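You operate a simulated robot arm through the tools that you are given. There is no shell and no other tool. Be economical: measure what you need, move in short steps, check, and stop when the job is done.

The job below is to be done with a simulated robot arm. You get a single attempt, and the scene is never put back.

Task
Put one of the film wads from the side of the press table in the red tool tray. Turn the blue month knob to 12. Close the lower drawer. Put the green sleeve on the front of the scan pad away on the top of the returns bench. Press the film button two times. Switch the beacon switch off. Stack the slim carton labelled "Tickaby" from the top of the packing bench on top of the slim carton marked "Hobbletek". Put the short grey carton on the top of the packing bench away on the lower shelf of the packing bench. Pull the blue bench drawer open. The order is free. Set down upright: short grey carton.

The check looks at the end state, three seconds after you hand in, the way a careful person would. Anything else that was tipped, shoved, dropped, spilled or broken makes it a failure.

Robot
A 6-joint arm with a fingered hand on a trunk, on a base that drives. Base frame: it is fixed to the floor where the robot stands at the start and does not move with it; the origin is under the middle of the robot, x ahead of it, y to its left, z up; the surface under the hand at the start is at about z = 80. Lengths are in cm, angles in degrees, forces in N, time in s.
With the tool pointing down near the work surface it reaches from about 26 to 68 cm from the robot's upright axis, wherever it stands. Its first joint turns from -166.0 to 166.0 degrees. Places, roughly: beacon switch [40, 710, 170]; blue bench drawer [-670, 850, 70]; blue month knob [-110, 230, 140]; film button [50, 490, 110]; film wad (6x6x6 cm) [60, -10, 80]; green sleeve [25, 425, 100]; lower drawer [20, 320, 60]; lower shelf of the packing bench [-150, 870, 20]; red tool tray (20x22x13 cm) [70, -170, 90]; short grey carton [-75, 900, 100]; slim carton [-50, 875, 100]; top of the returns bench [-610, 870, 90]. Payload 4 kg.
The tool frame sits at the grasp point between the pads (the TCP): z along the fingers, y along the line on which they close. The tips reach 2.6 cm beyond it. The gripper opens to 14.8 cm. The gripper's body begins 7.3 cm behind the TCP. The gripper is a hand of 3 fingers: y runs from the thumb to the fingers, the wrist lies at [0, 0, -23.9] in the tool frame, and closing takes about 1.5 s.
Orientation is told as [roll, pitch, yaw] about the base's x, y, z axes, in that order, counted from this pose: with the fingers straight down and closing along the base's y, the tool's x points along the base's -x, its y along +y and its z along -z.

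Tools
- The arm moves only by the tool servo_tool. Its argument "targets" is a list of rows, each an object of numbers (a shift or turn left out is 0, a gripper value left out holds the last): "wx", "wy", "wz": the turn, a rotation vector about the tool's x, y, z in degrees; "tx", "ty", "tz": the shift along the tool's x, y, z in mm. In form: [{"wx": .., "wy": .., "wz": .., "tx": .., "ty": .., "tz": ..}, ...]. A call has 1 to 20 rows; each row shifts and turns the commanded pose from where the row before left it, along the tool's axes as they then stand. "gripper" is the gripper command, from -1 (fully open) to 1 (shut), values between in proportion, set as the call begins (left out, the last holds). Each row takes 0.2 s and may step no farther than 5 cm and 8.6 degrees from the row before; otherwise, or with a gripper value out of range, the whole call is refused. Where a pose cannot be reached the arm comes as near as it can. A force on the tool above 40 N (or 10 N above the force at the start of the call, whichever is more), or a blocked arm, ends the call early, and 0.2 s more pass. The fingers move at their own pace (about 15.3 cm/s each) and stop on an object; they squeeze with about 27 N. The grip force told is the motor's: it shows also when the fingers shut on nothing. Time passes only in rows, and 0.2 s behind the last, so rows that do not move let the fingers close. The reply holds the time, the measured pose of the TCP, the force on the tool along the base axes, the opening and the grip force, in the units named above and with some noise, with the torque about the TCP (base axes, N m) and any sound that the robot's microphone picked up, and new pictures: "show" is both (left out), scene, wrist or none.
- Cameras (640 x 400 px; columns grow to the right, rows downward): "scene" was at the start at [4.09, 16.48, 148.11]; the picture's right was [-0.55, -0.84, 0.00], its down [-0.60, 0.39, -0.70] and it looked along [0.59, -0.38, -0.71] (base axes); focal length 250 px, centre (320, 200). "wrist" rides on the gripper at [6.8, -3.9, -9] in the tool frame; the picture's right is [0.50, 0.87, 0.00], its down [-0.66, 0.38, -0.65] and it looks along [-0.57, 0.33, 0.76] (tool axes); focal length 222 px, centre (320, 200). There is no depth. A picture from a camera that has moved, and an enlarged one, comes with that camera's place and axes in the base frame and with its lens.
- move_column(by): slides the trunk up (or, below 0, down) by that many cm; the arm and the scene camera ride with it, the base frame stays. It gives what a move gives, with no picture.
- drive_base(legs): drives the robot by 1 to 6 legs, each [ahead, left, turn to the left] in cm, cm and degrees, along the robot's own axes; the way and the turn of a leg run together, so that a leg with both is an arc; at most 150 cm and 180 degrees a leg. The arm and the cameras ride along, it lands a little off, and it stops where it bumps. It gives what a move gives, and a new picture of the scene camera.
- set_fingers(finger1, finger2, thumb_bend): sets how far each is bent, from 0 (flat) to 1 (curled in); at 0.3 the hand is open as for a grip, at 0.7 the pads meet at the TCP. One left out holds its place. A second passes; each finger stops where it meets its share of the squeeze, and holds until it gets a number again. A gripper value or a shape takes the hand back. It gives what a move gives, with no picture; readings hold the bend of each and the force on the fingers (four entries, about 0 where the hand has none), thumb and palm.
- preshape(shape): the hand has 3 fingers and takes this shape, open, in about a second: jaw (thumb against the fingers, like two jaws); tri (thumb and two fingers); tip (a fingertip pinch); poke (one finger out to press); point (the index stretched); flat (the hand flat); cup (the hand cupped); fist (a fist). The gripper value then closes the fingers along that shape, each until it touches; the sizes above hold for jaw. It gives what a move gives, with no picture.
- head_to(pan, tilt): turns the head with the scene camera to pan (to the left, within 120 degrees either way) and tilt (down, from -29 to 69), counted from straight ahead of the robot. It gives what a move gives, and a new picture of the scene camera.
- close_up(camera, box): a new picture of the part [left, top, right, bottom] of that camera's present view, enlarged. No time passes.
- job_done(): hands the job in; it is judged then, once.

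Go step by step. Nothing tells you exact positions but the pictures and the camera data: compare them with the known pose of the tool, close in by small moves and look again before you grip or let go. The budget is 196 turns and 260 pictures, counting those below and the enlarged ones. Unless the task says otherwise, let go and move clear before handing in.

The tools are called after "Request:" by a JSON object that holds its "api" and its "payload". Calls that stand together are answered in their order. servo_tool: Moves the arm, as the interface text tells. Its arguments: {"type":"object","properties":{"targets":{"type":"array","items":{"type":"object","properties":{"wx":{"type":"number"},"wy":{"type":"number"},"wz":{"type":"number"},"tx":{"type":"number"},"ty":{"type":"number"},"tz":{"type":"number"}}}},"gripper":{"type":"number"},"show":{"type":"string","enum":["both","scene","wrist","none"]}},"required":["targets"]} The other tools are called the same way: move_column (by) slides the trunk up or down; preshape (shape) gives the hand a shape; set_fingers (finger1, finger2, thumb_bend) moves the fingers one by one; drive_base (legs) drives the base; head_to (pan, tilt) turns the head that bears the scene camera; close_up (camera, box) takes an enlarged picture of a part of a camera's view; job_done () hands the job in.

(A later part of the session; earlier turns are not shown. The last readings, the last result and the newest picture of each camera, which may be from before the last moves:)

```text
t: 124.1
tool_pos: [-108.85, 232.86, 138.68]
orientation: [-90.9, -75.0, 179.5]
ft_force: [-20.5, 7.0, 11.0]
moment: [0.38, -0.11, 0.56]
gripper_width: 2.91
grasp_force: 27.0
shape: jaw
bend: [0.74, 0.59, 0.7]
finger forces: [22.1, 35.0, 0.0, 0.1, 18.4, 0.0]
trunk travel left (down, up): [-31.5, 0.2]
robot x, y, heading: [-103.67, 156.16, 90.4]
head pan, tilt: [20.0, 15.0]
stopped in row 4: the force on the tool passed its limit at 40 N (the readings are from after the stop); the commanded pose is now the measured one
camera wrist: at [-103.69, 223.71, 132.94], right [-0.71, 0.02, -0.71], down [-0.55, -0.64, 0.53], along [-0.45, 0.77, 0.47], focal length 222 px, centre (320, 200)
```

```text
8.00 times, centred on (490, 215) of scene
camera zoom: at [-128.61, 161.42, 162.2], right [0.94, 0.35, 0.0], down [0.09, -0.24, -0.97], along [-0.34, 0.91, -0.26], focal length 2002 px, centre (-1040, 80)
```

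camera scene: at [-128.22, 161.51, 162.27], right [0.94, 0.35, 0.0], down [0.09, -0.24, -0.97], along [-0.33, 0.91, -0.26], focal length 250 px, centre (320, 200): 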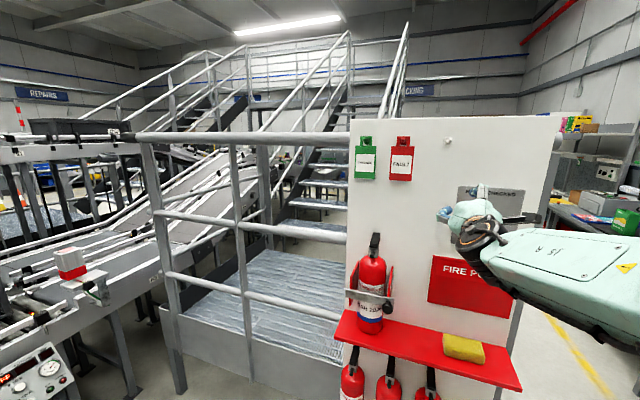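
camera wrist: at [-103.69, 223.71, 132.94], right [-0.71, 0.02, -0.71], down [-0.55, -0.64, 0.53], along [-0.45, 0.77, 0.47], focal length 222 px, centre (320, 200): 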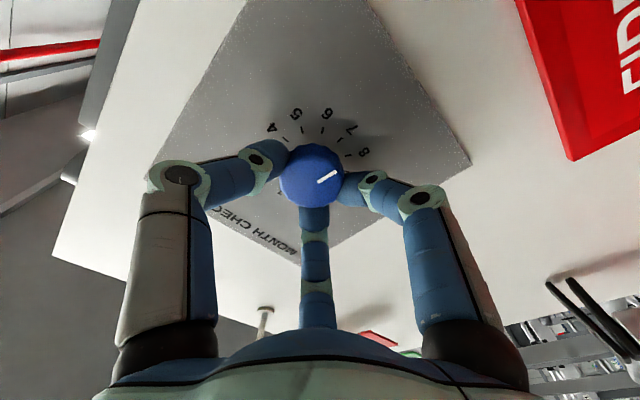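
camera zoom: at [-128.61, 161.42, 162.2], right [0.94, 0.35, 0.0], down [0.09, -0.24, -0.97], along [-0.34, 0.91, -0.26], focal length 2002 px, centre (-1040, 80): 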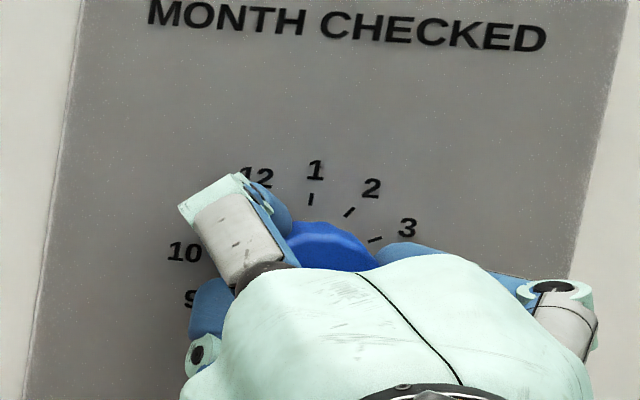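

The knob turned to about 7. The grip is off-centre and builds side force, so I'll open, re-centre, regrip and continue.

Request:
{"api": "servo_tool", "payload": {"targets": [{}, {}, {"tx": 11, "ty": -7}, {}], "gripper": 0.2, "show": "wrist"}}

Request:
{"api": "servo_tool", "payload": {"targets": [{}, {}, {}, {}, {}, {}], "gripper": 1, "show": "none"}}

Request:
{"api": "servo_tool", "payload": {"targets": [{"wz": 8}, {"wz": 8}, {"wz": 8}, {"wz": 8}, {"wz": 8}, {"wz": 8}, {}], "show": "wrist"}}

```text
t: 125.1
tool_pos: [-107.34, 232.87, 137.42]
orientation: [-89.4, -75.1, 177.4]
ft_force: [-1.0, -0.9, 2.2]
moment: [0.04, 0.03, 0.06]
gripper_width: 6.09
grasp_force: 0.1
shape: jaw
bend: [0.77, 0.39, 0.7]
finger forces: [0.0, 2.6, 0.0, 0.0, 0.0, 0.0]
trunk travel left (down, up): [-31.5, 0.2]
robot x, y, heading: [-103.85, 155.77, 90.4]
head pan, tilt: [20.0, 15.0]
camera wrist: at [-102.19, 223.59, 131.89], right [-0.71, 0.02, -0.7], down [-0.56, -0.63, 0.54], along [-0.43, 0.77, 0.46], focal length 222 px, centre (320, 200)
```

wrist: 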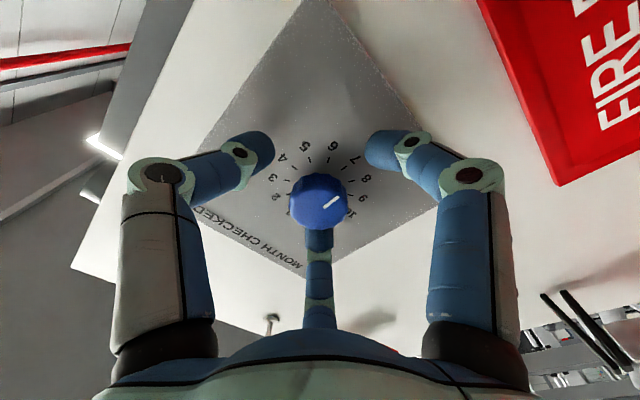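

```text
t: 126.5
tool_pos: [-107.25, 232.92, 137.47]
orientation: [-89.1, -75.2, 177.1]
ft_force: [3.6, 1.5, -4.4]
moment: [-0.02, 0.0, -0.03]
gripper_width: 1.64
grasp_force: 26.7
shape: jaw
bend: [0.7, 0.38, 0.7]
finger forces: [23.0, 23.7, 0.0, 0.0, 26.8, 0.1]
trunk travel left (down, up): [-31.5, 0.2]
robot x, y, heading: [-104.07, 156.36, 90.2]
head pan, tilt: [20.0, 15.0]
```

```text
t: 128.1
tool_pos: [-107.61, 233.14, 137.35]
orientation: [89.4, -56.7, -1.3]
ft_force: [-13.5, 0.6, -11.0]
moment: [-0.4, -0.24, 0.08]
gripper_width: 1.28
grasp_force: 27.1
shape: jaw
bend: [0.7, 0.77, 0.7]
finger forces: [34.0, 23.4, 0.0, 0.0, 0.0, 0.0]
trunk travel left (down, up): [-31.5, 0.2]
robot x, y, heading: [-104.15, 156.0, 90.2]
head pan, tilt: [20.0, 15.0]
camera wrist: at [-108.51, 223.96, 129.49], right [-1.0, 0.03, 0.06], down [0.02, -0.65, 0.76], along [0.06, 0.76, 0.65], focal length 222 px, centre (320, 200)
```

wrist: 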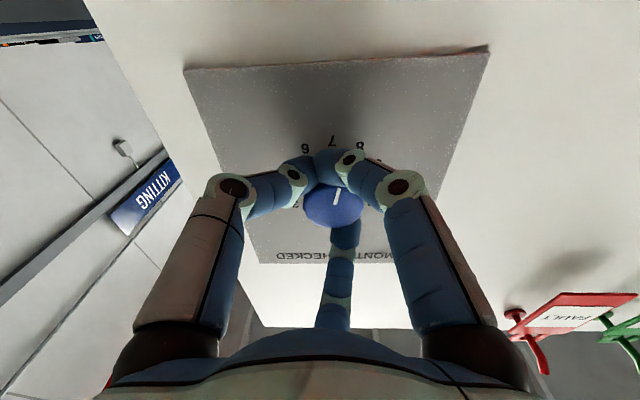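

The grip slid off the knob, which is still at about 7. I'll open wider and look again.

Request:
{"api": "servo_tool", "payload": {"targets": [{}, {}, {}, {}, {}], "gripper": 0.0, "show": "wrist"}}

Request:
{"api": "close_up", "payload": {"camera": "wrist", "box": [220, 110, 420, 270]}}

```text
t: 129.3
tool_pos: [-107.23, 232.92, 137.54]
orientation: [89.9, -56.7, -1.8]
ft_force: [0.4, -0.1, -0.2]
moment: [0.01, -0.01, 0.03]
gripper_width: 7.36
grasp_force: 0.0
shape: jaw
bend: [0.36, 0.36, 0.7]
finger forces: [0.0, 0.0, 0.0, 0.1, 0.0, 0.0]
trunk travel left (down, up): [-31.5, 0.2]
robot x, y, heading: [-104.04, 155.7, 90.4]
head pan, tilt: [20.0, 15.0]
camera wrist: at [-108.15, 223.85, 129.65], right [-1.0, 0.03, 0.06], down [0.02, -0.65, 0.76], along [0.06, 0.76, 0.65], focal length 222 px, centre (320, 200)
```

wrist: 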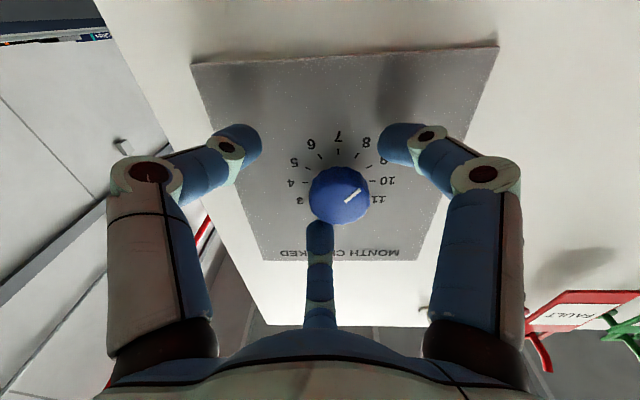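

```text
2.50 times, centred on (320, 190) of wrist
camera zoom: at [-108.15, 223.85, 129.65], right [-1.0, 0.03, 0.06], down [0.02, -0.65, 0.76], along [0.06, 0.76, 0.65], focal length 555 px, centre (320, 225)
```

zoom: 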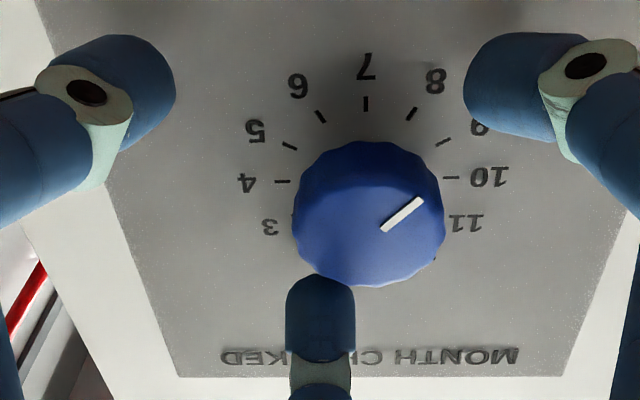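

Now it's clear: the pointer is at about 8.5 and the knob is 1 cm left of the hand axis. I'll re-centre, wind the wrist back 88° and regrip for a ~104° stroke.

Request:
{"api": "servo_tool", "payload": {"targets": [{"tx": 3, "ty": 10}, {"wz": -8}, {"wz": -8}, {"wz": -8}, {"wz": -8}, {"wz": -8}, {"wz": -8}, {"wz": -8}, {"wz": -8}, {"wz": -8}, {"wz": -8}, {"wz": -8}, {}], "show": "wrist"}}

Request:
{"api": "close_up", "payload": {"camera": "wrist", "box": [220, 110, 420, 270]}}

```text
t: 132.1
tool_pos: [-108.36, 232.98, 137.71]
orientation: [-89.9, -35.1, 178.3]
ft_force: [-0.2, -0.3, 0.6]
moment: [0.01, 0.04, -0.02]
gripper_width: 7.37
grasp_force: 0.1
shape: jaw
bend: [0.36, 0.36, 0.7]
finger forces: [0.0, 0.0, 0.0, 0.1, 0.0, 0.1]
trunk travel left (down, up): [-31.5, 0.2]
robot x, y, heading: [-103.59, 156.3, 90.5]
head pan, tilt: [20.0, 15.0]
camera wrist: at [-100.81, 223.66, 136.99], right [-0.09, 0.0, -1.0], down [-0.77, -0.63, 0.07], along [-0.63, 0.78, 0.06], focal length 222 px, centre (320, 200)
```

wrist: 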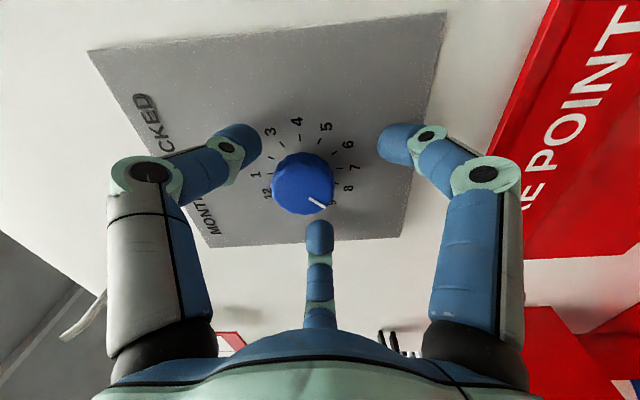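

```text
2.50 times, centred on (320, 190) of wrist
camera zoom: at [-100.81, 223.66, 136.99], right [-0.09, 0.0, -1.0], down [-0.77, -0.63, 0.07], along [-0.63, 0.78, 0.06], focal length 555 px, centre (320, 225)
```

zoom: 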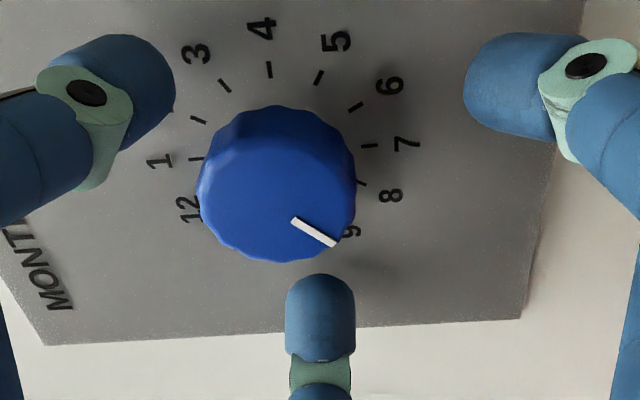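

Combining the two views gives the knob centre as [-108.3,·,138.5] with the cap at y≈234.3. I'll correct up 0.8 cm and in 0.3 cm, then grip.

Request:
{"api": "servo_tool", "payload": {"targets": [{"tx": -4.2, "ty": -6.9, "tz": 3}, {}], "show": "none"}}

Request:
{"api": "servo_tool", "payload": {"targets": [{}, {}, {}, {}, {}, {}, {}], "gripper": 1, "show": "wrist"}}

Request:
{"api": "servo_tool", "payload": {"targets": [{"wz": 7}, {"wz": 7}, {"wz": 7}, {"wz": 7}, {"wz": 7}, {"wz": 7}, {}], "show": "wrist"}}

```text
t: 132.7
tool_pos: [-108.11, 233.32, 138.52]
orientation: [-89.8, -35.2, 178.2]
ft_force: [1.0, -0.9, 0.6]
moment: [-0.04, -0.02, 0.0]
gripper_width: 7.34
grasp_force: 0.1
shape: jaw
bend: [0.36, 0.36, 0.7]
finger forces: [0.0, 0.1, 0.0, 0.0, 0.0, 0.1]
trunk travel left (down, up): [-31.5, 0.2]
robot x, y, heading: [-103.75, 155.9, 90.2]
head pan, tilt: [20.0, 15.0]
```

```text
t: 134.3
tool_pos: [-108.08, 233.32, 138.58]
orientation: [-89.8, -35.2, 178.3]
ft_force: [0.5, 3.3, 3.7]
moment: [0.05, -0.02, 0.01]
gripper_width: 3.01
grasp_force: 26.8
shape: jaw
bend: [0.75, 0.76, 0.7]
finger forces: [23.4, 24.2, 0.0, 0.0, 25.1, 0.0]
trunk travel left (down, up): [-31.5, 0.2]
robot x, y, heading: [-103.51, 155.72, 90.1]
head pan, tilt: [20.0, 15.0]
camera wrist: at [-100.7, 224.0, 137.78], right [-0.09, 0.0, -1.0], down [-0.77, -0.63, 0.07], along [-0.63, 0.78, 0.06], focal length 222 px, centre (320, 200)
```

wrist: 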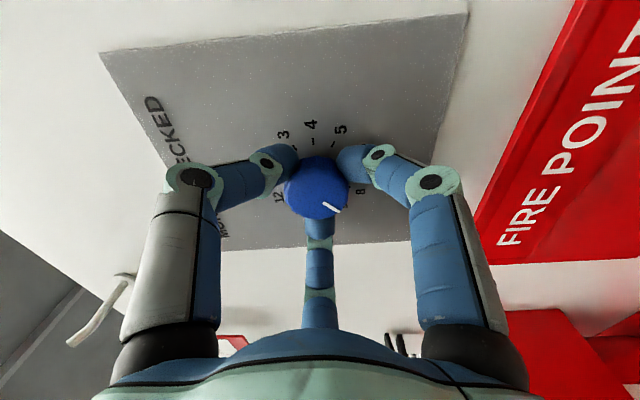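

```text
t: 135.9
tool_pos: [-108.28, 233.29, 138.52]
orientation: [-89.3, -77.2, 177.7]
ft_force: [-5.0, 0.3, -3.9]
moment: [-0.14, -0.01, 0.15]
gripper_width: 2.97
grasp_force: 27.1
shape: jaw
bend: [0.75, 0.76, 0.7]
finger forces: [28.8, 25.7, 0.0, 0.1, 23.1, 0.0]
trunk travel left (down, up): [-31.5, 0.2]
robot x, y, heading: [-103.57, 156.24, 90.3]
head pan, tilt: [20.0, 15.0]
camera wrist: at [-103.3, 224.08, 132.66], right [-0.73, 0.02, -0.68], down [-0.53, -0.64, 0.56], along [-0.42, 0.77, 0.48], focal length 222 px, centre (320, 200)
```

wrist: 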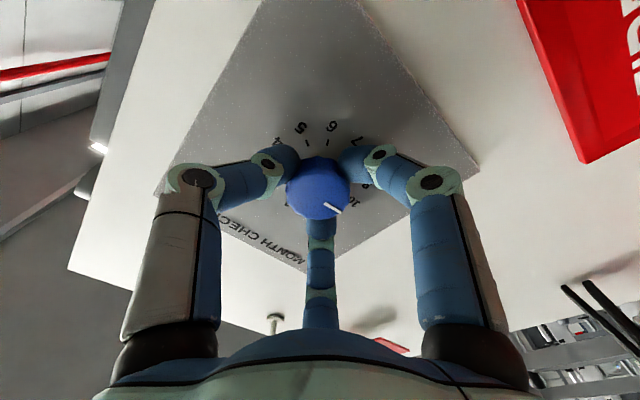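

Centred grip: low forces, and the knob follows the hand. Continuing.

Request:
{"api": "servo_tool", "payload": {"targets": [{"wz": 7}, {"wz": 7}, {"wz": 7}, {"wz": 7}, {"wz": 7}, {"wz": 7}, {"wz": 7}, {}], "show": "wrist"}}

Request:
{"api": "close_up", "payload": {"camera": "wrist", "box": [220, 110, 420, 270]}}

Request:
{"api": "close_up", "payload": {"camera": "scene", "box": [470, 205, 510, 230]}}

```text
t: 137.7
tool_pos: [-108.39, 233.33, 138.55]
orientation: [89.9, -53.9, -1.6]
ft_force: [-10.3, 1.9, -2.6]
moment: [-0.18, -0.05, 0.32]
gripper_width: 2.93
grasp_force: 27.1
shape: jaw
bend: [0.75, 0.76, 0.7]
finger forces: [31.8, 22.9, 0.0, 0.0, 22.9, 0.0]
trunk travel left (down, up): [-31.5, 0.2]
robot x, y, heading: [-104.31, 156.18, 90.4]
head pan, tilt: [20.0, 15.0]
camera wrist: at [-109.58, 224.26, 130.71], right [-0.99, 0.03, 0.11], down [0.06, -0.66, 0.75], along [0.09, 0.75, 0.65], focal length 222 px, centre (320, 200)
```

wrist: 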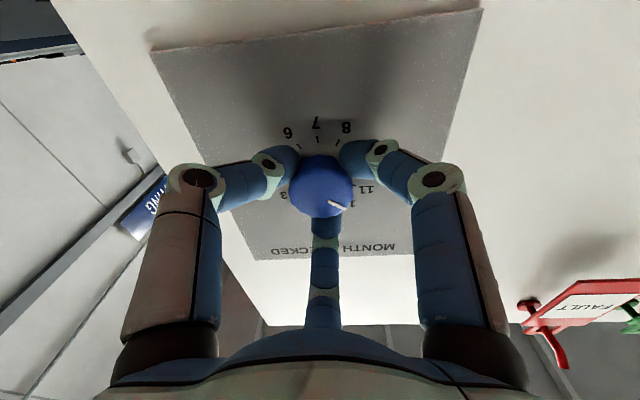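

```text
2.50 times, centred on (320, 190) of wrist
camera zoom: at [-109.58, 224.26, 130.71], right [-0.99, 0.03, 0.11], down [0.06, -0.66, 0.75], along [0.09, 0.75, 0.65], focal length 555 px, centre (320, 225)
```

zoom: 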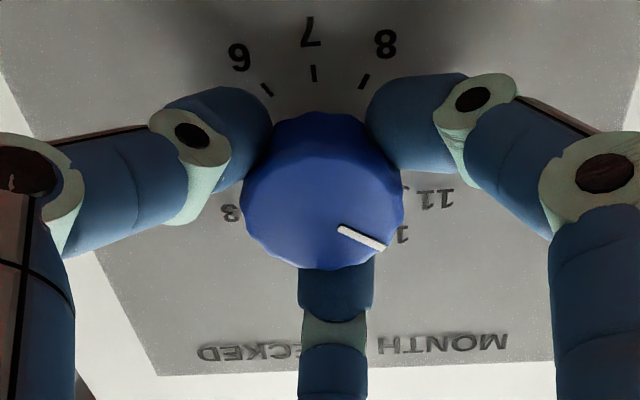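

```text
16.00 times, centred on (490, 218) of scene
camera zoom: at [-128.49, 161.58, 162.23], right [0.94, 0.35, 0.0], down [0.09, -0.24, -0.97], along [-0.33, 0.91, -0.26], focal length 4003 px, centre (-2400, -80)
```

zoom: 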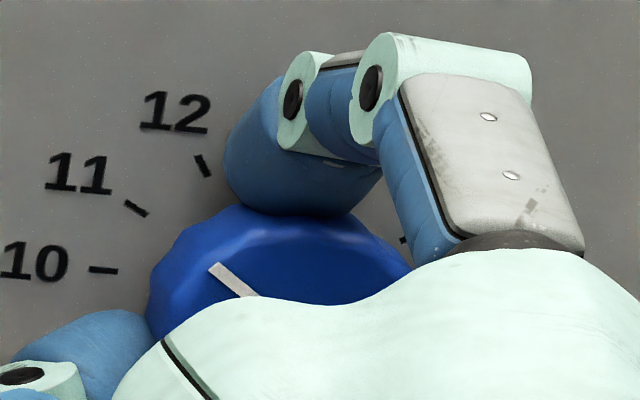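

The pointer is at about 11, so I'll turn 29° more.

Request:
{"api": "servo_tool", "payload": {"targets": [{"wz": 7}, {"wz": 7}, {"wz": 7}, {"wz": 7}, {}], "show": "none"}}

Request:
{"api": "close_up", "payload": {"camera": "wrist", "box": [220, 110, 420, 270]}}

Request:
{"api": "close_up", "payload": {"camera": "scene", "box": [470, 205, 510, 230]}}

```text
t: 138.9
tool_pos: [-108.48, 233.3, 138.68]
orientation: [90.1, -25.8, -1.5]
ft_force: [-11.5, 4.1, 1.3]
moment: [-0.12, -0.04, 0.43]
gripper_width: 2.91
grasp_force: 27.3
shape: jaw
bend: [0.75, 0.76, 0.7]
finger forces: [32.4, 21.9, 0.0, 0.0, 22.9, 0.1]
trunk travel left (down, up): [-31.5, 0.2]
robot x, y, heading: [-104.06, 156.27, 90.1]
head pan, tilt: [20.0, 15.0]
```

```text
2.50 times, centred on (320, 190) of wrist
camera zoom: at [-113.12, 224.36, 132.04], right [-0.83, 0.02, 0.56], down [0.41, -0.67, 0.63], along [0.39, 0.75, 0.54], focal length 555 px, centre (320, 225)
```

zoom: 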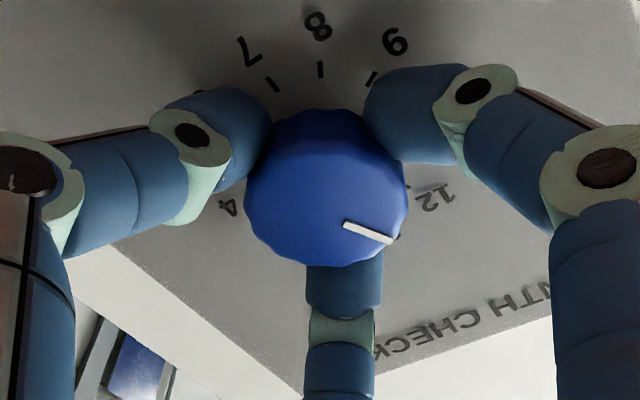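

```text
16.00 times, centred on (490, 218) of scene
camera zoom: at [-128.53, 161.58, 162.22], right [0.94, 0.35, 0.0], down [0.09, -0.24, -0.97], along [-0.33, 0.91, -0.26], focal length 4003 px, centre (-2400, -80)
```

zoom: 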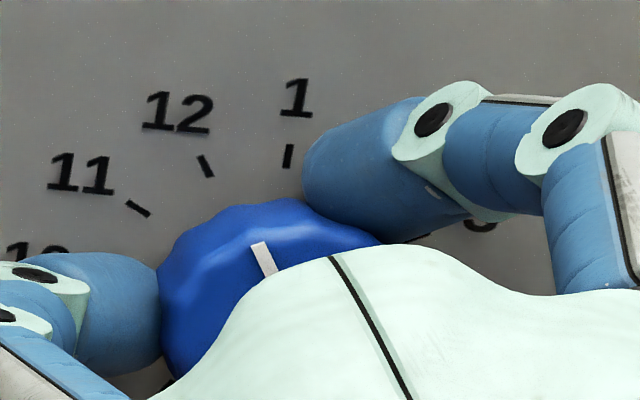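

The pointer is parallel to the 12 tick. I'll open, back off and check.

Request:
{"api": "servo_tool", "payload": {"targets": [{}, {}, {}, {}, {"tz": -30}, {"tz": -40}, {"tz": -40}, {"tz": -40}, {}], "gripper": 0.0, "show": "wrist"}}

Request:
{"api": "close_up", "payload": {"camera": "wrist", "box": [260, 40, 420, 140]}}

```text
t: 140.9
tool_pos: [-108.63, 218.22, 138.46]
orientation: [89.9, -25.8, -1.6]
ft_force: [0.1, 0.8, 0.3]
moment: [-0.03, -0.01, 0.0]
gripper_width: 7.33
grasp_force: 0.0
shape: jaw
bend: [0.36, 0.36, 0.7]
finger forces: [0.1, 0.0, 0.1, 0.0, 0.0, 0.0]
trunk travel left (down, up): [-31.5, 0.2]
robot x, y, heading: [-103.9, 156.25, 90.2]
head pan, tilt: [20.0, 15.0]
camera wrist: at [-113.32, 209.28, 131.91], right [-0.83, 0.02, 0.56], down [0.41, -0.67, 0.63], along [0.39, 0.75, 0.54], focal length 222 px, centre (320, 200)
```

wrist: 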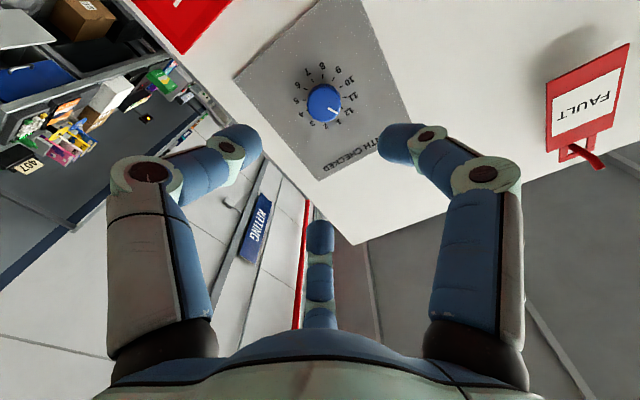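

```text
4.00 times, centred on (340, 90) of wrist
camera zoom: at [-113.32, 209.28, 131.91], right [-0.83, 0.02, 0.56], down [0.41, -0.67, 0.63], along [0.39, 0.75, 0.54], focal length 888 px, centre (240, 640)
```

zoom: 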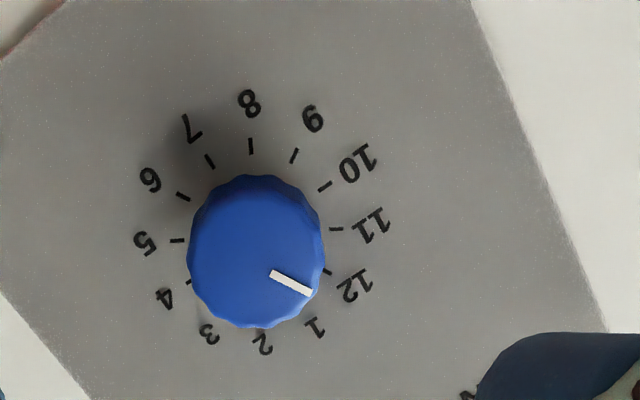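

The knob reads 12. I'll back away and fold the hand back to pointing down.

Request:
{"api": "drive_base", "payload": {"legs": [[-30, 0, 0]]}}

Request:
{"api": "servo_tool", "payload": {"targets": [{"wz": -8}, {"wz": -8}, {"wz": -8}, {"wz": -8}, {"wz": -8}, {"wz": -8}, {"wz": -8}, {"wz": -8}, {"tx": 38}, {"tx": 38}, {"tx": 38}, {}], "show": "none"}}

Request:
{"api": "servo_tool", "payload": {"targets": [{"wy": 4.8}, {"wy": 8.5, "tz": -20}, {"wy": 8.5, "tz": -20}, {"wy": 8.5, "tz": -20}, {"wy": 8.5, "tx": 10, "tz": -20}, {"wy": 8.5, "tx": 15, "tz": -15}, {"wy": 8.5, "tx": 20, "tz": -10}, {"wy": 8.5, "tx": 20}, {"wy": 8.5, "tx": 20, "tz": 10}, {"wy": 8.5, "tx": 20, "tz": 15}, {"wy": 8.5, "tx": 20, "tz": 15}, {}], "show": "none"}}

Request:
{"api": "drive_base", "payload": {"legs": [[0, -58, 0]]}}

```text
t: 142.9
tool_pos: [-108.41, 188.5, 138.58]
orientation: [90.0, -25.8, -1.8]
ft_force: [0.3, -0.1, -0.6]
moment: [-0.03, -0.02, 0.01]
gripper_width: 7.36
grasp_force: 0.1
shape: jaw
bend: [0.36, 0.36, 0.7]
finger forces: [0.0, 0.0, 0.1, 0.0, 0.0, 0.0]
trunk travel left (down, up): [-31.5, 0.2]
robot x, y, heading: [-103.67, 126.32, 90.3]
head pan, tilt: [20.0, 15.0]
camera scene: at [-128.09, 131.81, 162.28], right [0.94, 0.35, 0.0], down [0.09, -0.24, -0.97], along [-0.33, 0.91, -0.26], focal length 250 px, centre (320, 200)
```

scene: 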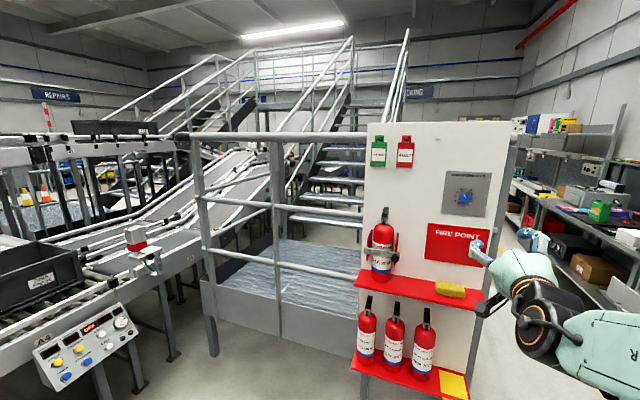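

```text
t: 145.5
tool_pos: [-109.74, 188.43, 127.34]
orientation: [53.2, -89.8, 34.6]
ft_force: [-1.0, 0.1, -1.2]
moment: [0.01, 0.04, -0.03]
gripper_width: 7.37
grasp_force: 0.1
shape: jaw
bend: [0.36, 0.36, 0.7]
finger forces: [0.0, 0.0, 0.0, 0.0, 0.0, 0.1]
out of reach, approached as far as the arm can: row 10, 11
trunk travel left (down, up): [-31.5, 0.2]
robot x, y, heading: [-103.89, 126.48, 90.1]
head pan, tilt: [20.0, 15.0]
```

```text
t: 148.1
tool_pos: [-109.53, 171.29, 120.68]
orientation: [-0.4, -3.1, 87.3]
ft_force: [0.6, 0.6, -0.6]
moment: [0.01, -0.05, 0.0]
gripper_width: 7.38
grasp_force: 0.0
shape: jaw
bend: [0.36, 0.36, 0.7]
finger forces: [0.0, 0.0, 0.1, 0.1, 0.0, 0.1]
out of reach, approached as far as the arm can: row 4, 5
trunk travel left (down, up): [-31.5, 0.2]
robot x, y, heading: [-103.94, 126.45, 90.3]
head pan, tilt: [20.0, 15.0]
```

```text
t: 153.7
tool_pos: [-51.51, 171.64, 120.7]
orientation: [-0.4, -3.2, 87.4]
ft_force: [0.5, -0.1, 0.0]
moment: [-0.01, -0.01, 0.0]
gripper_width: 7.36
grasp_force: 0.0
shape: jaw
bend: [0.36, 0.36, 0.7]
finger forces: [0.0, 0.0, 0.0, 0.1, 0.1, 0.0]
trunk travel left (down, up): [-31.5, 0.2]
robot x, y, heading: [-45.04, 126.96, 90.3]
head pan, tilt: [20.0, 15.0]
camera scene: at [-69.87, 132.13, 162.27], right [0.94, 0.35, 0.0], down [0.09, -0.24, -0.97], along [-0.34, 0.91, -0.26], focal length 250 px, centre (320, 200)
```

scene: 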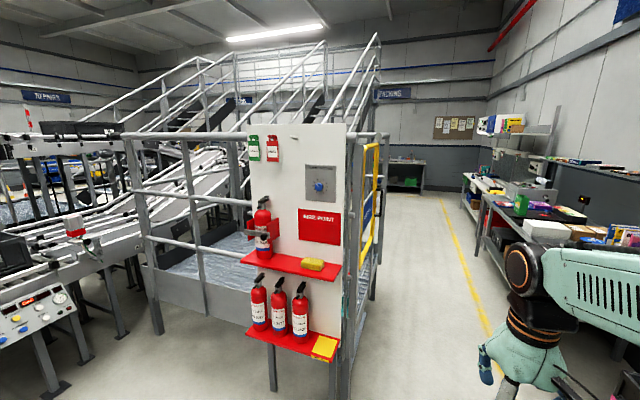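

Now I'll look right at the kitting bench with the open lower drawer before approaching.

Request:
{"api": "head_to", "payload": {"pan": -20, "tilt": 25}}

Request:
{"api": "drive_base", "payload": {"legs": [[130, 0, 0]]}}

Request:
{"api": "head_to", "payload": {"pan": -60, "tilt": 35}}

```text
t: 154.8
tool_pos: [-51.5, 171.59, 120.63]
orientation: [-0.4, -3.2, 87.5]
ft_force: [0.0, 0.2, -0.8]
moment: [-0.01, 0.01, 0.0]
gripper_width: 7.36
grasp_force: 0.0
shape: jaw
bend: [0.36, 0.36, 0.7]
finger forces: [0.0, 0.0, 0.0, 0.0, 0.0, 0.0]
trunk travel left (down, up): [-31.5, 0.2]
robot x, y, heading: [-45.59, 126.45, 90.5]
head pan, tilt: [-20.0, 25.0]
camera scene: at [-63.55, 132.06, 160.64], right [0.94, -0.33, 0.0], down [-0.14, -0.4, -0.91], along [0.3, 0.85, -0.42], focal length 250 px, centre (320, 200)
```

scene: 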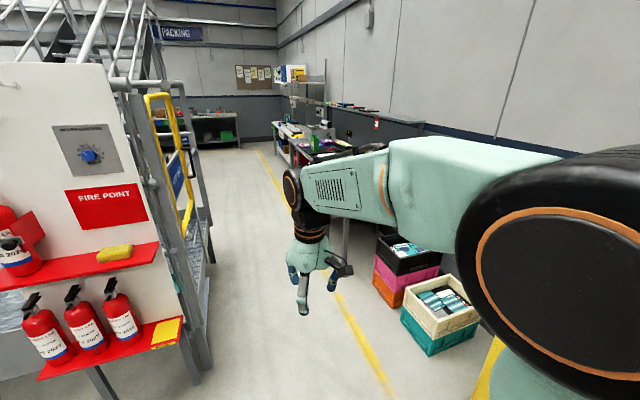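

```text
t: 161.3
tool_pos: [-52.43, 301.91, 120.63]
orientation: [-0.4, -3.0, 87.4]
ft_force: [0.7, -0.4, -0.2]
moment: [0.0, 0.03, -0.01]
gripper_width: 7.38
grasp_force: 0.0
shape: jaw
bend: [0.36, 0.36, 0.7]
finger forces: [0.0, 0.0, 0.0, 0.0, 0.0, 0.0]
trunk travel left (down, up): [-31.5, 0.2]
robot x, y, heading: [-46.44, 257.0, 90.3]
head pan, tilt: [-20.0, 25.0]
camera scene: at [-64.51, 262.26, 160.64], right [0.94, -0.34, 0.0], down [-0.14, -0.4, -0.91], along [0.3, 0.85, -0.42], focal length 250 px, centre (320, 200)
```

scene: 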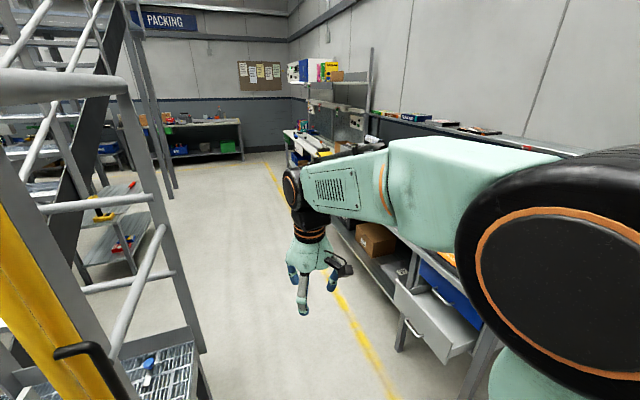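

```text
t: 162.4
tool_pos: [-52.46, 301.88, 120.68]
orientation: [-0.4, -3.3, 87.4]
ft_force: [-0.9, -0.1, 0.2]
moment: [0.01, 0.0, 0.04]
gripper_width: 7.36
grasp_force: 0.1
shape: jaw
bend: [0.36, 0.36, 0.7]
finger forces: [0.0, 0.1, 0.1, 0.0, 0.0, 0.1]
trunk travel left (down, up): [-31.5, 0.2]
robot x, y, heading: [-46.52, 256.97, 90.4]
head pan, tilt: [-60.0, 35.0]
camera scene: at [-60.01, 258.03, 159.07], right [0.51, -0.86, 0.0], down [-0.49, -0.29, -0.82], along [0.71, 0.42, -0.57], focal length 250 px, centre (320, 200)
```

scene: 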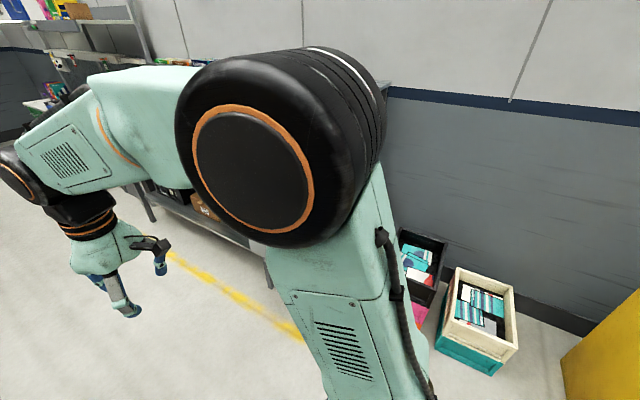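

I'll turn to face the bench (+x) and look at the drawer head-on.

Request:
{"api": "drive_base", "payload": {"legs": [[0, 10, -90], [0, 60, 0]]}}

Request:
{"api": "head_to", "payload": {"pan": 10, "tilt": 40}}

```text
t: 172.0
tool_pos: [-8.06, 329.21, 120.69]
orientation: [-0.4, -3.1, -2.8]
ft_force: [0.1, 0.1, 0.4]
moment: [0.0, -0.02, -0.01]
gripper_width: 7.37
grasp_force: 0.0
shape: jaw
bend: [0.36, 0.36, 0.7]
finger forces: [0.0, 0.0, 0.0, 0.0, 0.1, 0.1]
trunk travel left (down, up): [-31.5, 0.2]
robot x, y, heading: [-52.91, 323.52, 0.0]
head pan, tilt: [-60.0, 35.0]
camera scene: at [-51.99, 336.64, 159.06], right [-0.86, -0.5, 0.0], down [-0.29, 0.5, -0.82], along [0.41, -0.71, -0.57], focal length 250 px, centre (320, 200)
```

scene: 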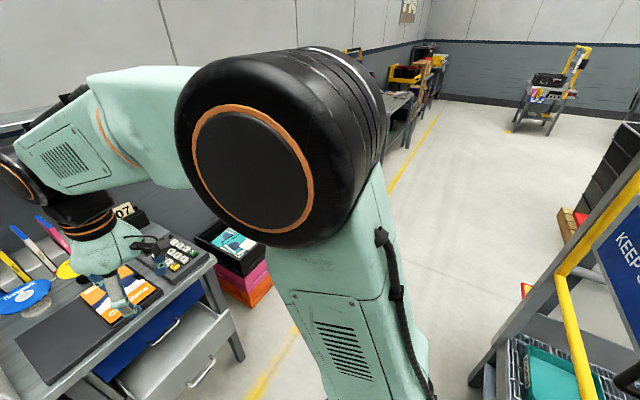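

```text
t: 173.4
tool_pos: [-8.14, 329.14, 120.77]
orientation: [-0.4, -3.2, -2.8]
ft_force: [-0.6, 0.2, -0.1]
moment: [0.0, -0.02, 0.01]
gripper_width: 7.39
grasp_force: 0.0
shape: jaw
bend: [0.36, 0.36, 0.7]
finger forces: [0.0, 0.1, 0.0, 0.0, 0.0, 0.1]
trunk travel left (down, up): [-31.5, 0.2]
robot x, y, heading: [-52.98, 323.33, 0.1]
head pan, tilt: [10.0, 40.0]
camera scene: at [-48.04, 345.73, 158.31], right [0.18, -0.98, 0.0], down [-0.63, -0.11, -0.77], along [0.75, 0.13, -0.64], focal length 250 px, centre (320, 200)
```

scene: 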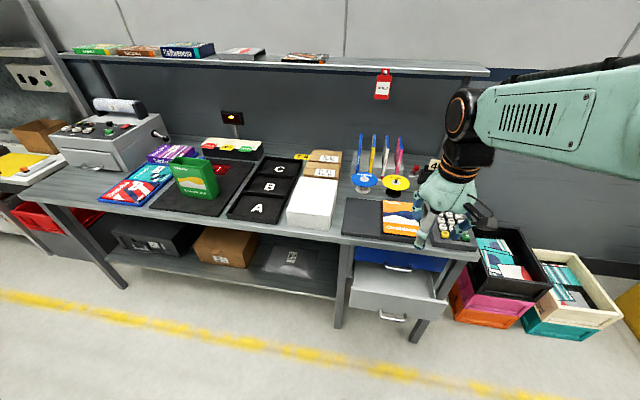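

Request:
{"api": "close_up", "payload": {"camera": "scene", "box": [320, 220, 480, 345]}}

Request:
{"api": "close_up", "payload": {"camera": "scene", "box": [90, 110, 290, 235]}}

```text
3.20 times, centred on (400, 282) of scene
camera zoom: at [-48.04, 345.73, 158.31], right [0.18, -0.98, 0.0], down [-0.63, -0.11, -0.77], along [0.75, 0.13, -0.64], focal length 801 px, centre (64, -64)
```

zoom: 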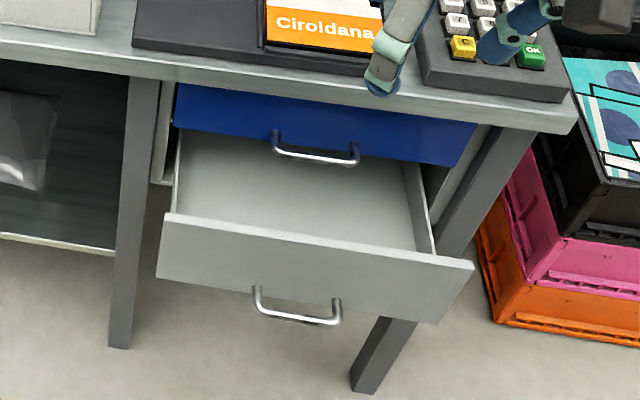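

```text
3.20 times, centred on (190, 172) of scene
camera zoom: at [-48.04, 345.73, 158.31], right [0.18, -0.98, 0.0], down [-0.63, -0.11, -0.77], along [0.75, 0.13, -0.64], focal length 801 px, centre (736, 288)
```

zoom: 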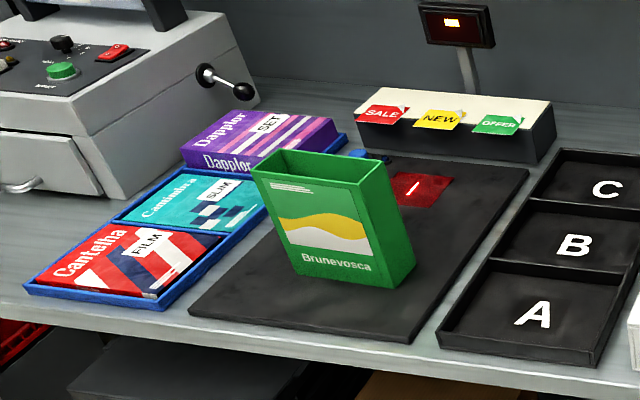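

The lower drawer front is about 37 cm wide, centred at y≈324, z≈54–66, x≈8. I'll back off, bring the hand horizontal with closed fingers, lower the column, and push the face.

Request:
{"api": "drive_base", "payload": {"legs": [[-22, 0, 0]]}}

Request:
{"api": "servo_tool", "payload": {"targets": [{"wy": -8.5, "tx": -15, "tz": -10}, {"wy": -8.5, "tx": -15, "tz": -10}, {"wy": -8.5, "tx": -15, "tz": -10}, {"wy": -8.5, "tx": -15}, {"wy": -8.5, "tx": -15, "tz": 10}, {"wy": -8.5, "tx": -15, "tz": 15}, {"wy": -8.5, "tx": -10, "tz": 20}, {"wy": -8.5, "tz": 20}, {"wy": -8.5, "tz": 20}, {"wy": -8.5, "tz": 20}, {"wy": -4.8}, {}], "gripper": 1, "show": "none"}}

Request:
{"api": "move_column", "payload": {"by": -31}}

```text
t: 175.1
tool_pos: [-29.83, 329.0, 120.67]
orientation: [-0.5, -3.2, -3.0]
ft_force: [-0.1, -0.6, -0.3]
moment: [-0.01, -0.05, 0.01]
gripper_width: 7.38
grasp_force: 0.0
shape: jaw
bend: [0.36, 0.36, 0.7]
finger forces: [0.1, 0.1, 0.1, 0.0, 0.1, 0.0]
trunk travel left (down, up): [-31.5, 0.2]
robot x, y, heading: [-74.53, 323.48, 0.0]
head pan, tilt: [10.0, 40.0]
camera scene: at [-69.68, 345.7, 158.32], right [0.18, -0.98, 0.0], down [-0.63, -0.11, -0.77], along [0.75, 0.13, -0.64], focal length 250 px, centre (320, 200)
```

scene: 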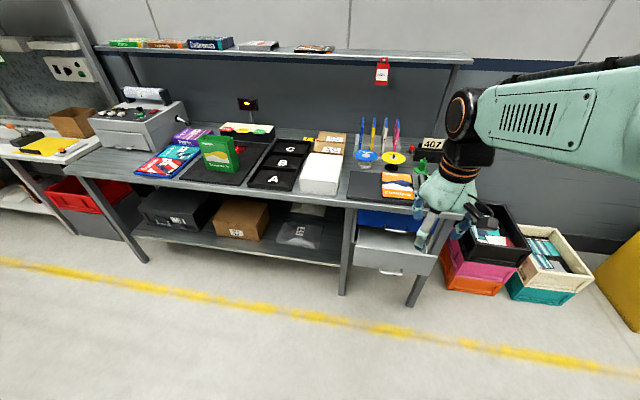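

```text
t: 177.7
tool_pos: [-13.08, 329.15, 123.29]
orientation: [-173.2, -86.9, 169.7]
ft_force: [0.7, 0.3, 0.4]
moment: [-0.01, -0.01, 0.01]
gripper_width: 0.0
grasp_force: 26.9
shape: jaw
bend: [0.7, 0.7, 0.7]
finger forces: [0.0, 0.1, 0.1, 0.0, 0.0, 0.0]
out of reach, approached as far as the arm can: row 11
trunk travel left (down, up): [-31.5, 0.2]
robot x, y, heading: [-74.97, 323.3, -0.1]
head pan, tilt: [10.0, 40.0]
```

```text
t: 180.7
tool_pos: [-6.21, 329.52, 91.15]
orientation: [-167.0, -88.0, 163.9]
ft_force: [0.2, 0.3, 0.2]
moment: [-0.02, -0.04, 0.02]
gripper_width: 0.0
grasp_force: 27.0
shape: jaw
bend: [0.7, 0.7, 0.7]
finger forces: [0.1, 0.1, 0.1, 0.0, 0.1, 0.0]
trunk travel left (down, up): [-0.5, 31.2]
robot x, y, heading: [-69.01, 323.35, -0.1]
head pan, tilt: [10.0, 40.0]
```

Request:
{"api": "servo_tool", "payload": {"targets": [{"tx": 45, "tz": -10}, {"tx": 45, "tz": -10, "ty": -20}, {"tx": 45, "ty": -20}, {"tx": 45, "ty": -15}, {"tx": 45}, {"tx": 45}, {"tx": 20}, {}], "show": "scene"}}

```text
refused: row 2 steps farther than a row can; nothing moved
```

Request:
{"api": "servo_tool", "payload": {"targets": [{"tx": 45, "tz": -10}, {"tx": 42, "tz": -10, "ty": -20}, {"tx": 44, "ty": -20}, {"tx": 45, "ty": -15}, {"tx": 45}, {"tx": 45}, {"tx": 24}, {}], "show": "both"}}

```text
t: 182.7
tool_pos: [-8.87, 330.99, 63.22]
orientation: [-170.5, -87.6, 166.6]
ft_force: [0.3, 0.0, -0.9]
moment: [-0.03, 0.02, 0.0]
gripper_width: 0.01
grasp_force: 27.5
shape: jaw
bend: [0.7, 0.7, 0.7]
finger forces: [0.1, 0.0, 0.0, 0.1, 0.0, 0.0]
out of reach, approached as far as the arm can: row 2, 3, 4, 5, 6
trunk travel left (down, up): [-0.5, 31.2]
robot x, y, heading: [-68.7, 323.26, 0.1]
head pan, tilt: [10.0, 40.0]
stopped in row 8: the arm was blocked; the commanded pose is now the measured one
camera scene: at [-57.21, 345.72, 126.74], right [0.17, -0.98, 0.0], down [-0.64, -0.11, -0.76], along [0.75, 0.13, -0.65], focal length 250 px, centre (320, 200)
camera wrist: at [-17.86, 327.59, 55.98], right [0.08, 0.86, -0.51], down [-0.65, 0.43, 0.62], along [0.75, 0.28, 0.6], focal length 222 px, centre (320, 200)
```

scene: 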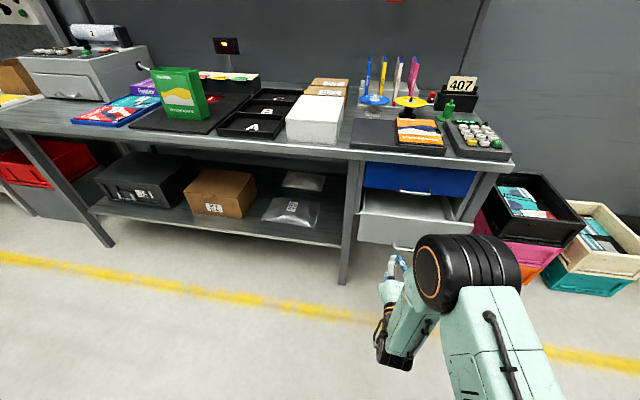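
wrist: 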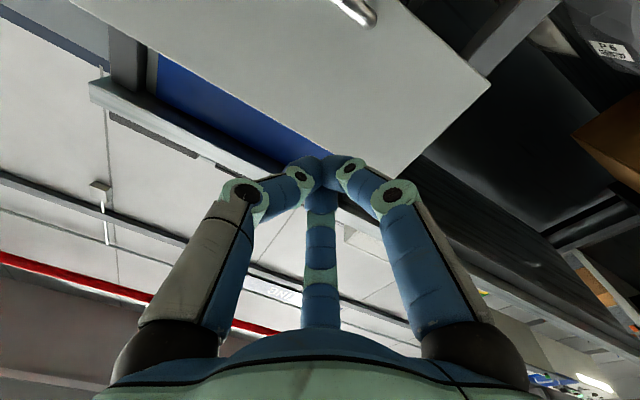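

The fingertips are aimed at the upper part of the drawer front (y≈330, z≈64). I'll push by driving forward in small steps.

Request:
{"api": "drive_base", "payload": {"legs": [[13, 0, 0]]}}

Request:
{"api": "drive_base", "payload": {"legs": [[6, 0, 0]]}}

```text
t: 184.0
tool_pos: [3.51, 330.94, 63.66]
orientation: [-172.9, -87.1, 168.9]
ft_force: [-0.3, 0.1, 0.2]
moment: [-0.03, -0.03, 0.01]
gripper_width: 0.0
grasp_force: 26.8
shape: jaw
bend: [0.7, 0.7, 0.7]
finger forces: [0.0, 0.0, 0.0, 0.0, 0.1, 0.0]
trunk travel left (down, up): [-0.5, 31.2]
robot x, y, heading: [-56.19, 322.79, -0.1]
head pan, tilt: [10.0, 40.0]
camera scene: at [-45.5, 345.71, 126.81], right [0.17, -0.98, 0.0], down [-0.63, -0.11, -0.77], along [0.75, 0.13, -0.64], focal length 250 px, centre (320, 200)
```

scene: 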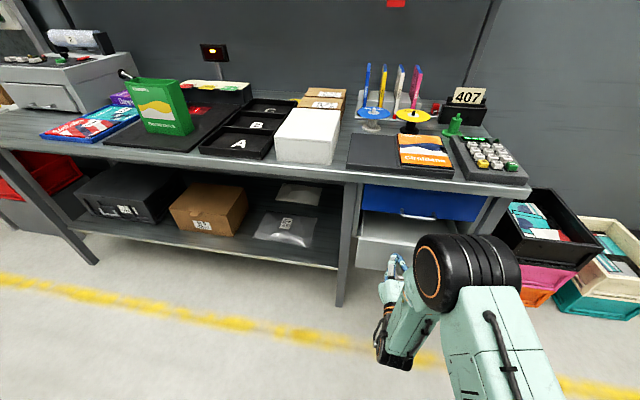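

```text
t: 185.0
tool_pos: [9.43, 330.97, 63.57]
orientation: [-172.8, -87.1, 169.0]
ft_force: [-0.3, -0.4, -0.5]
moment: [0.0, -0.01, -0.02]
gripper_width: 0.01
grasp_force: 27.1
shape: jaw
bend: [0.7, 0.7, 0.7]
finger forces: [0.0, 0.0, 0.0, 0.0, 0.0, 0.0]
trunk travel left (down, up): [-0.5, 31.2]
robot x, y, heading: [-50.06, 323.24, 0.1]
head pan, tilt: [10.0, 40.0]
camera scene: at [-39.48, 345.72, 126.81], right [0.17, -0.98, 0.0], down [-0.63, -0.11, -0.77], along [0.75, 0.13, -0.64], focal length 250 px, centre (320, 200)
```

scene: 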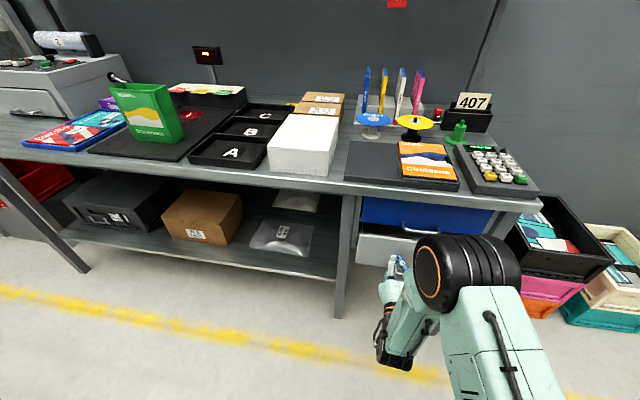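

Request:
{"api": "close_up", "payload": {"camera": "scene", "box": [330, 180, 490, 300]}}

Request:
{"api": "close_up", "payload": {"camera": "wrist", "box": [0, 0, 640, 400]}}

```text
3.33 times, centred on (410, 240) of scene
camera zoom: at [-39.48, 345.72, 126.81], right [0.17, -0.98, 0.0], down [-0.63, -0.11, -0.77], along [0.75, 0.13, -0.64], focal length 834 px, centre (20, 67)
```

zoom: 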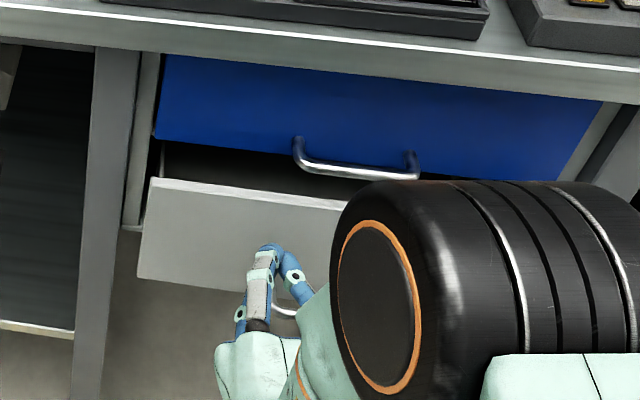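

```text
1.00 times, centred on (320, 200) of wrist (not enlarged: the box is as wide or as high as the picture)
camera zoom: at [0.4, 327.57, 56.36], right [0.08, 0.86, -0.5], down [-0.66, 0.43, 0.62], along [0.75, 0.28, 0.6], focal length 222 px, centre (320, 200)
```

zoom: 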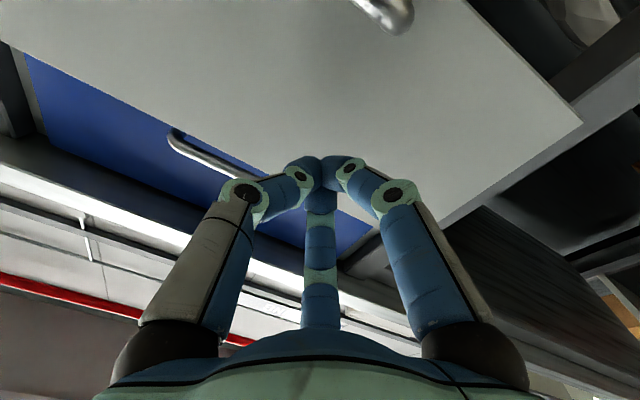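

Request:
{"api": "drive_base", "payload": {"legs": [[5, 0, 0]]}}

Request:
{"api": "close_up", "payload": {"camera": "scene", "box": [330, 180, 490, 300]}}

```text
t: 185.9
tool_pos: [14.47, 330.98, 63.58]
orientation: [-172.8, -87.1, 168.8]
ft_force: [0.8, 0.1, -0.4]
moment: [0.0, 0.03, 0.0]
gripper_width: 0.01
grasp_force: 26.7
shape: jaw
bend: [0.7, 0.7, 0.7]
finger forces: [0.0, 0.0, 0.0, 0.0, 0.0, 0.0]
trunk travel left (down, up): [-0.5, 31.2]
robot x, y, heading: [-45.04, 323.0, -0.0]
head pan, tilt: [10.0, 40.0]
camera scene: at [-34.44, 345.72, 126.81], right [0.17, -0.98, 0.0], down [-0.63, -0.11, -0.77], along [0.75, 0.13, -0.64], focal length 250 px, centre (320, 200)
```

scene: 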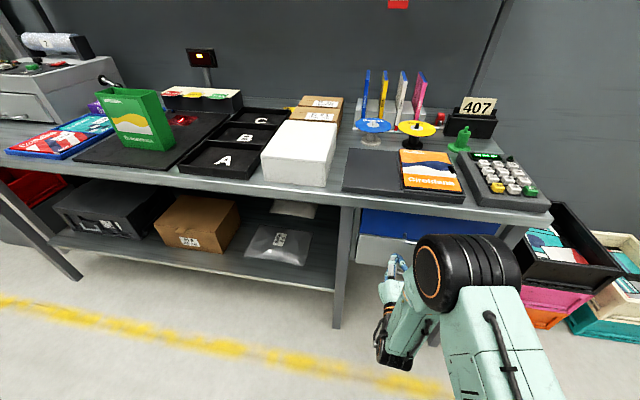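

```text
3.33 times, centred on (410, 240) of scene
camera zoom: at [-34.44, 345.72, 126.81], right [0.17, -0.98, 0.0], down [-0.63, -0.11, -0.77], along [0.75, 0.13, -0.64], focal length 834 px, centre (20, 67)
```

zoom: 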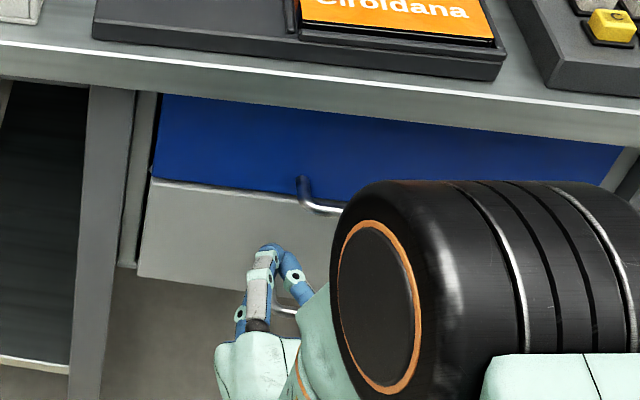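

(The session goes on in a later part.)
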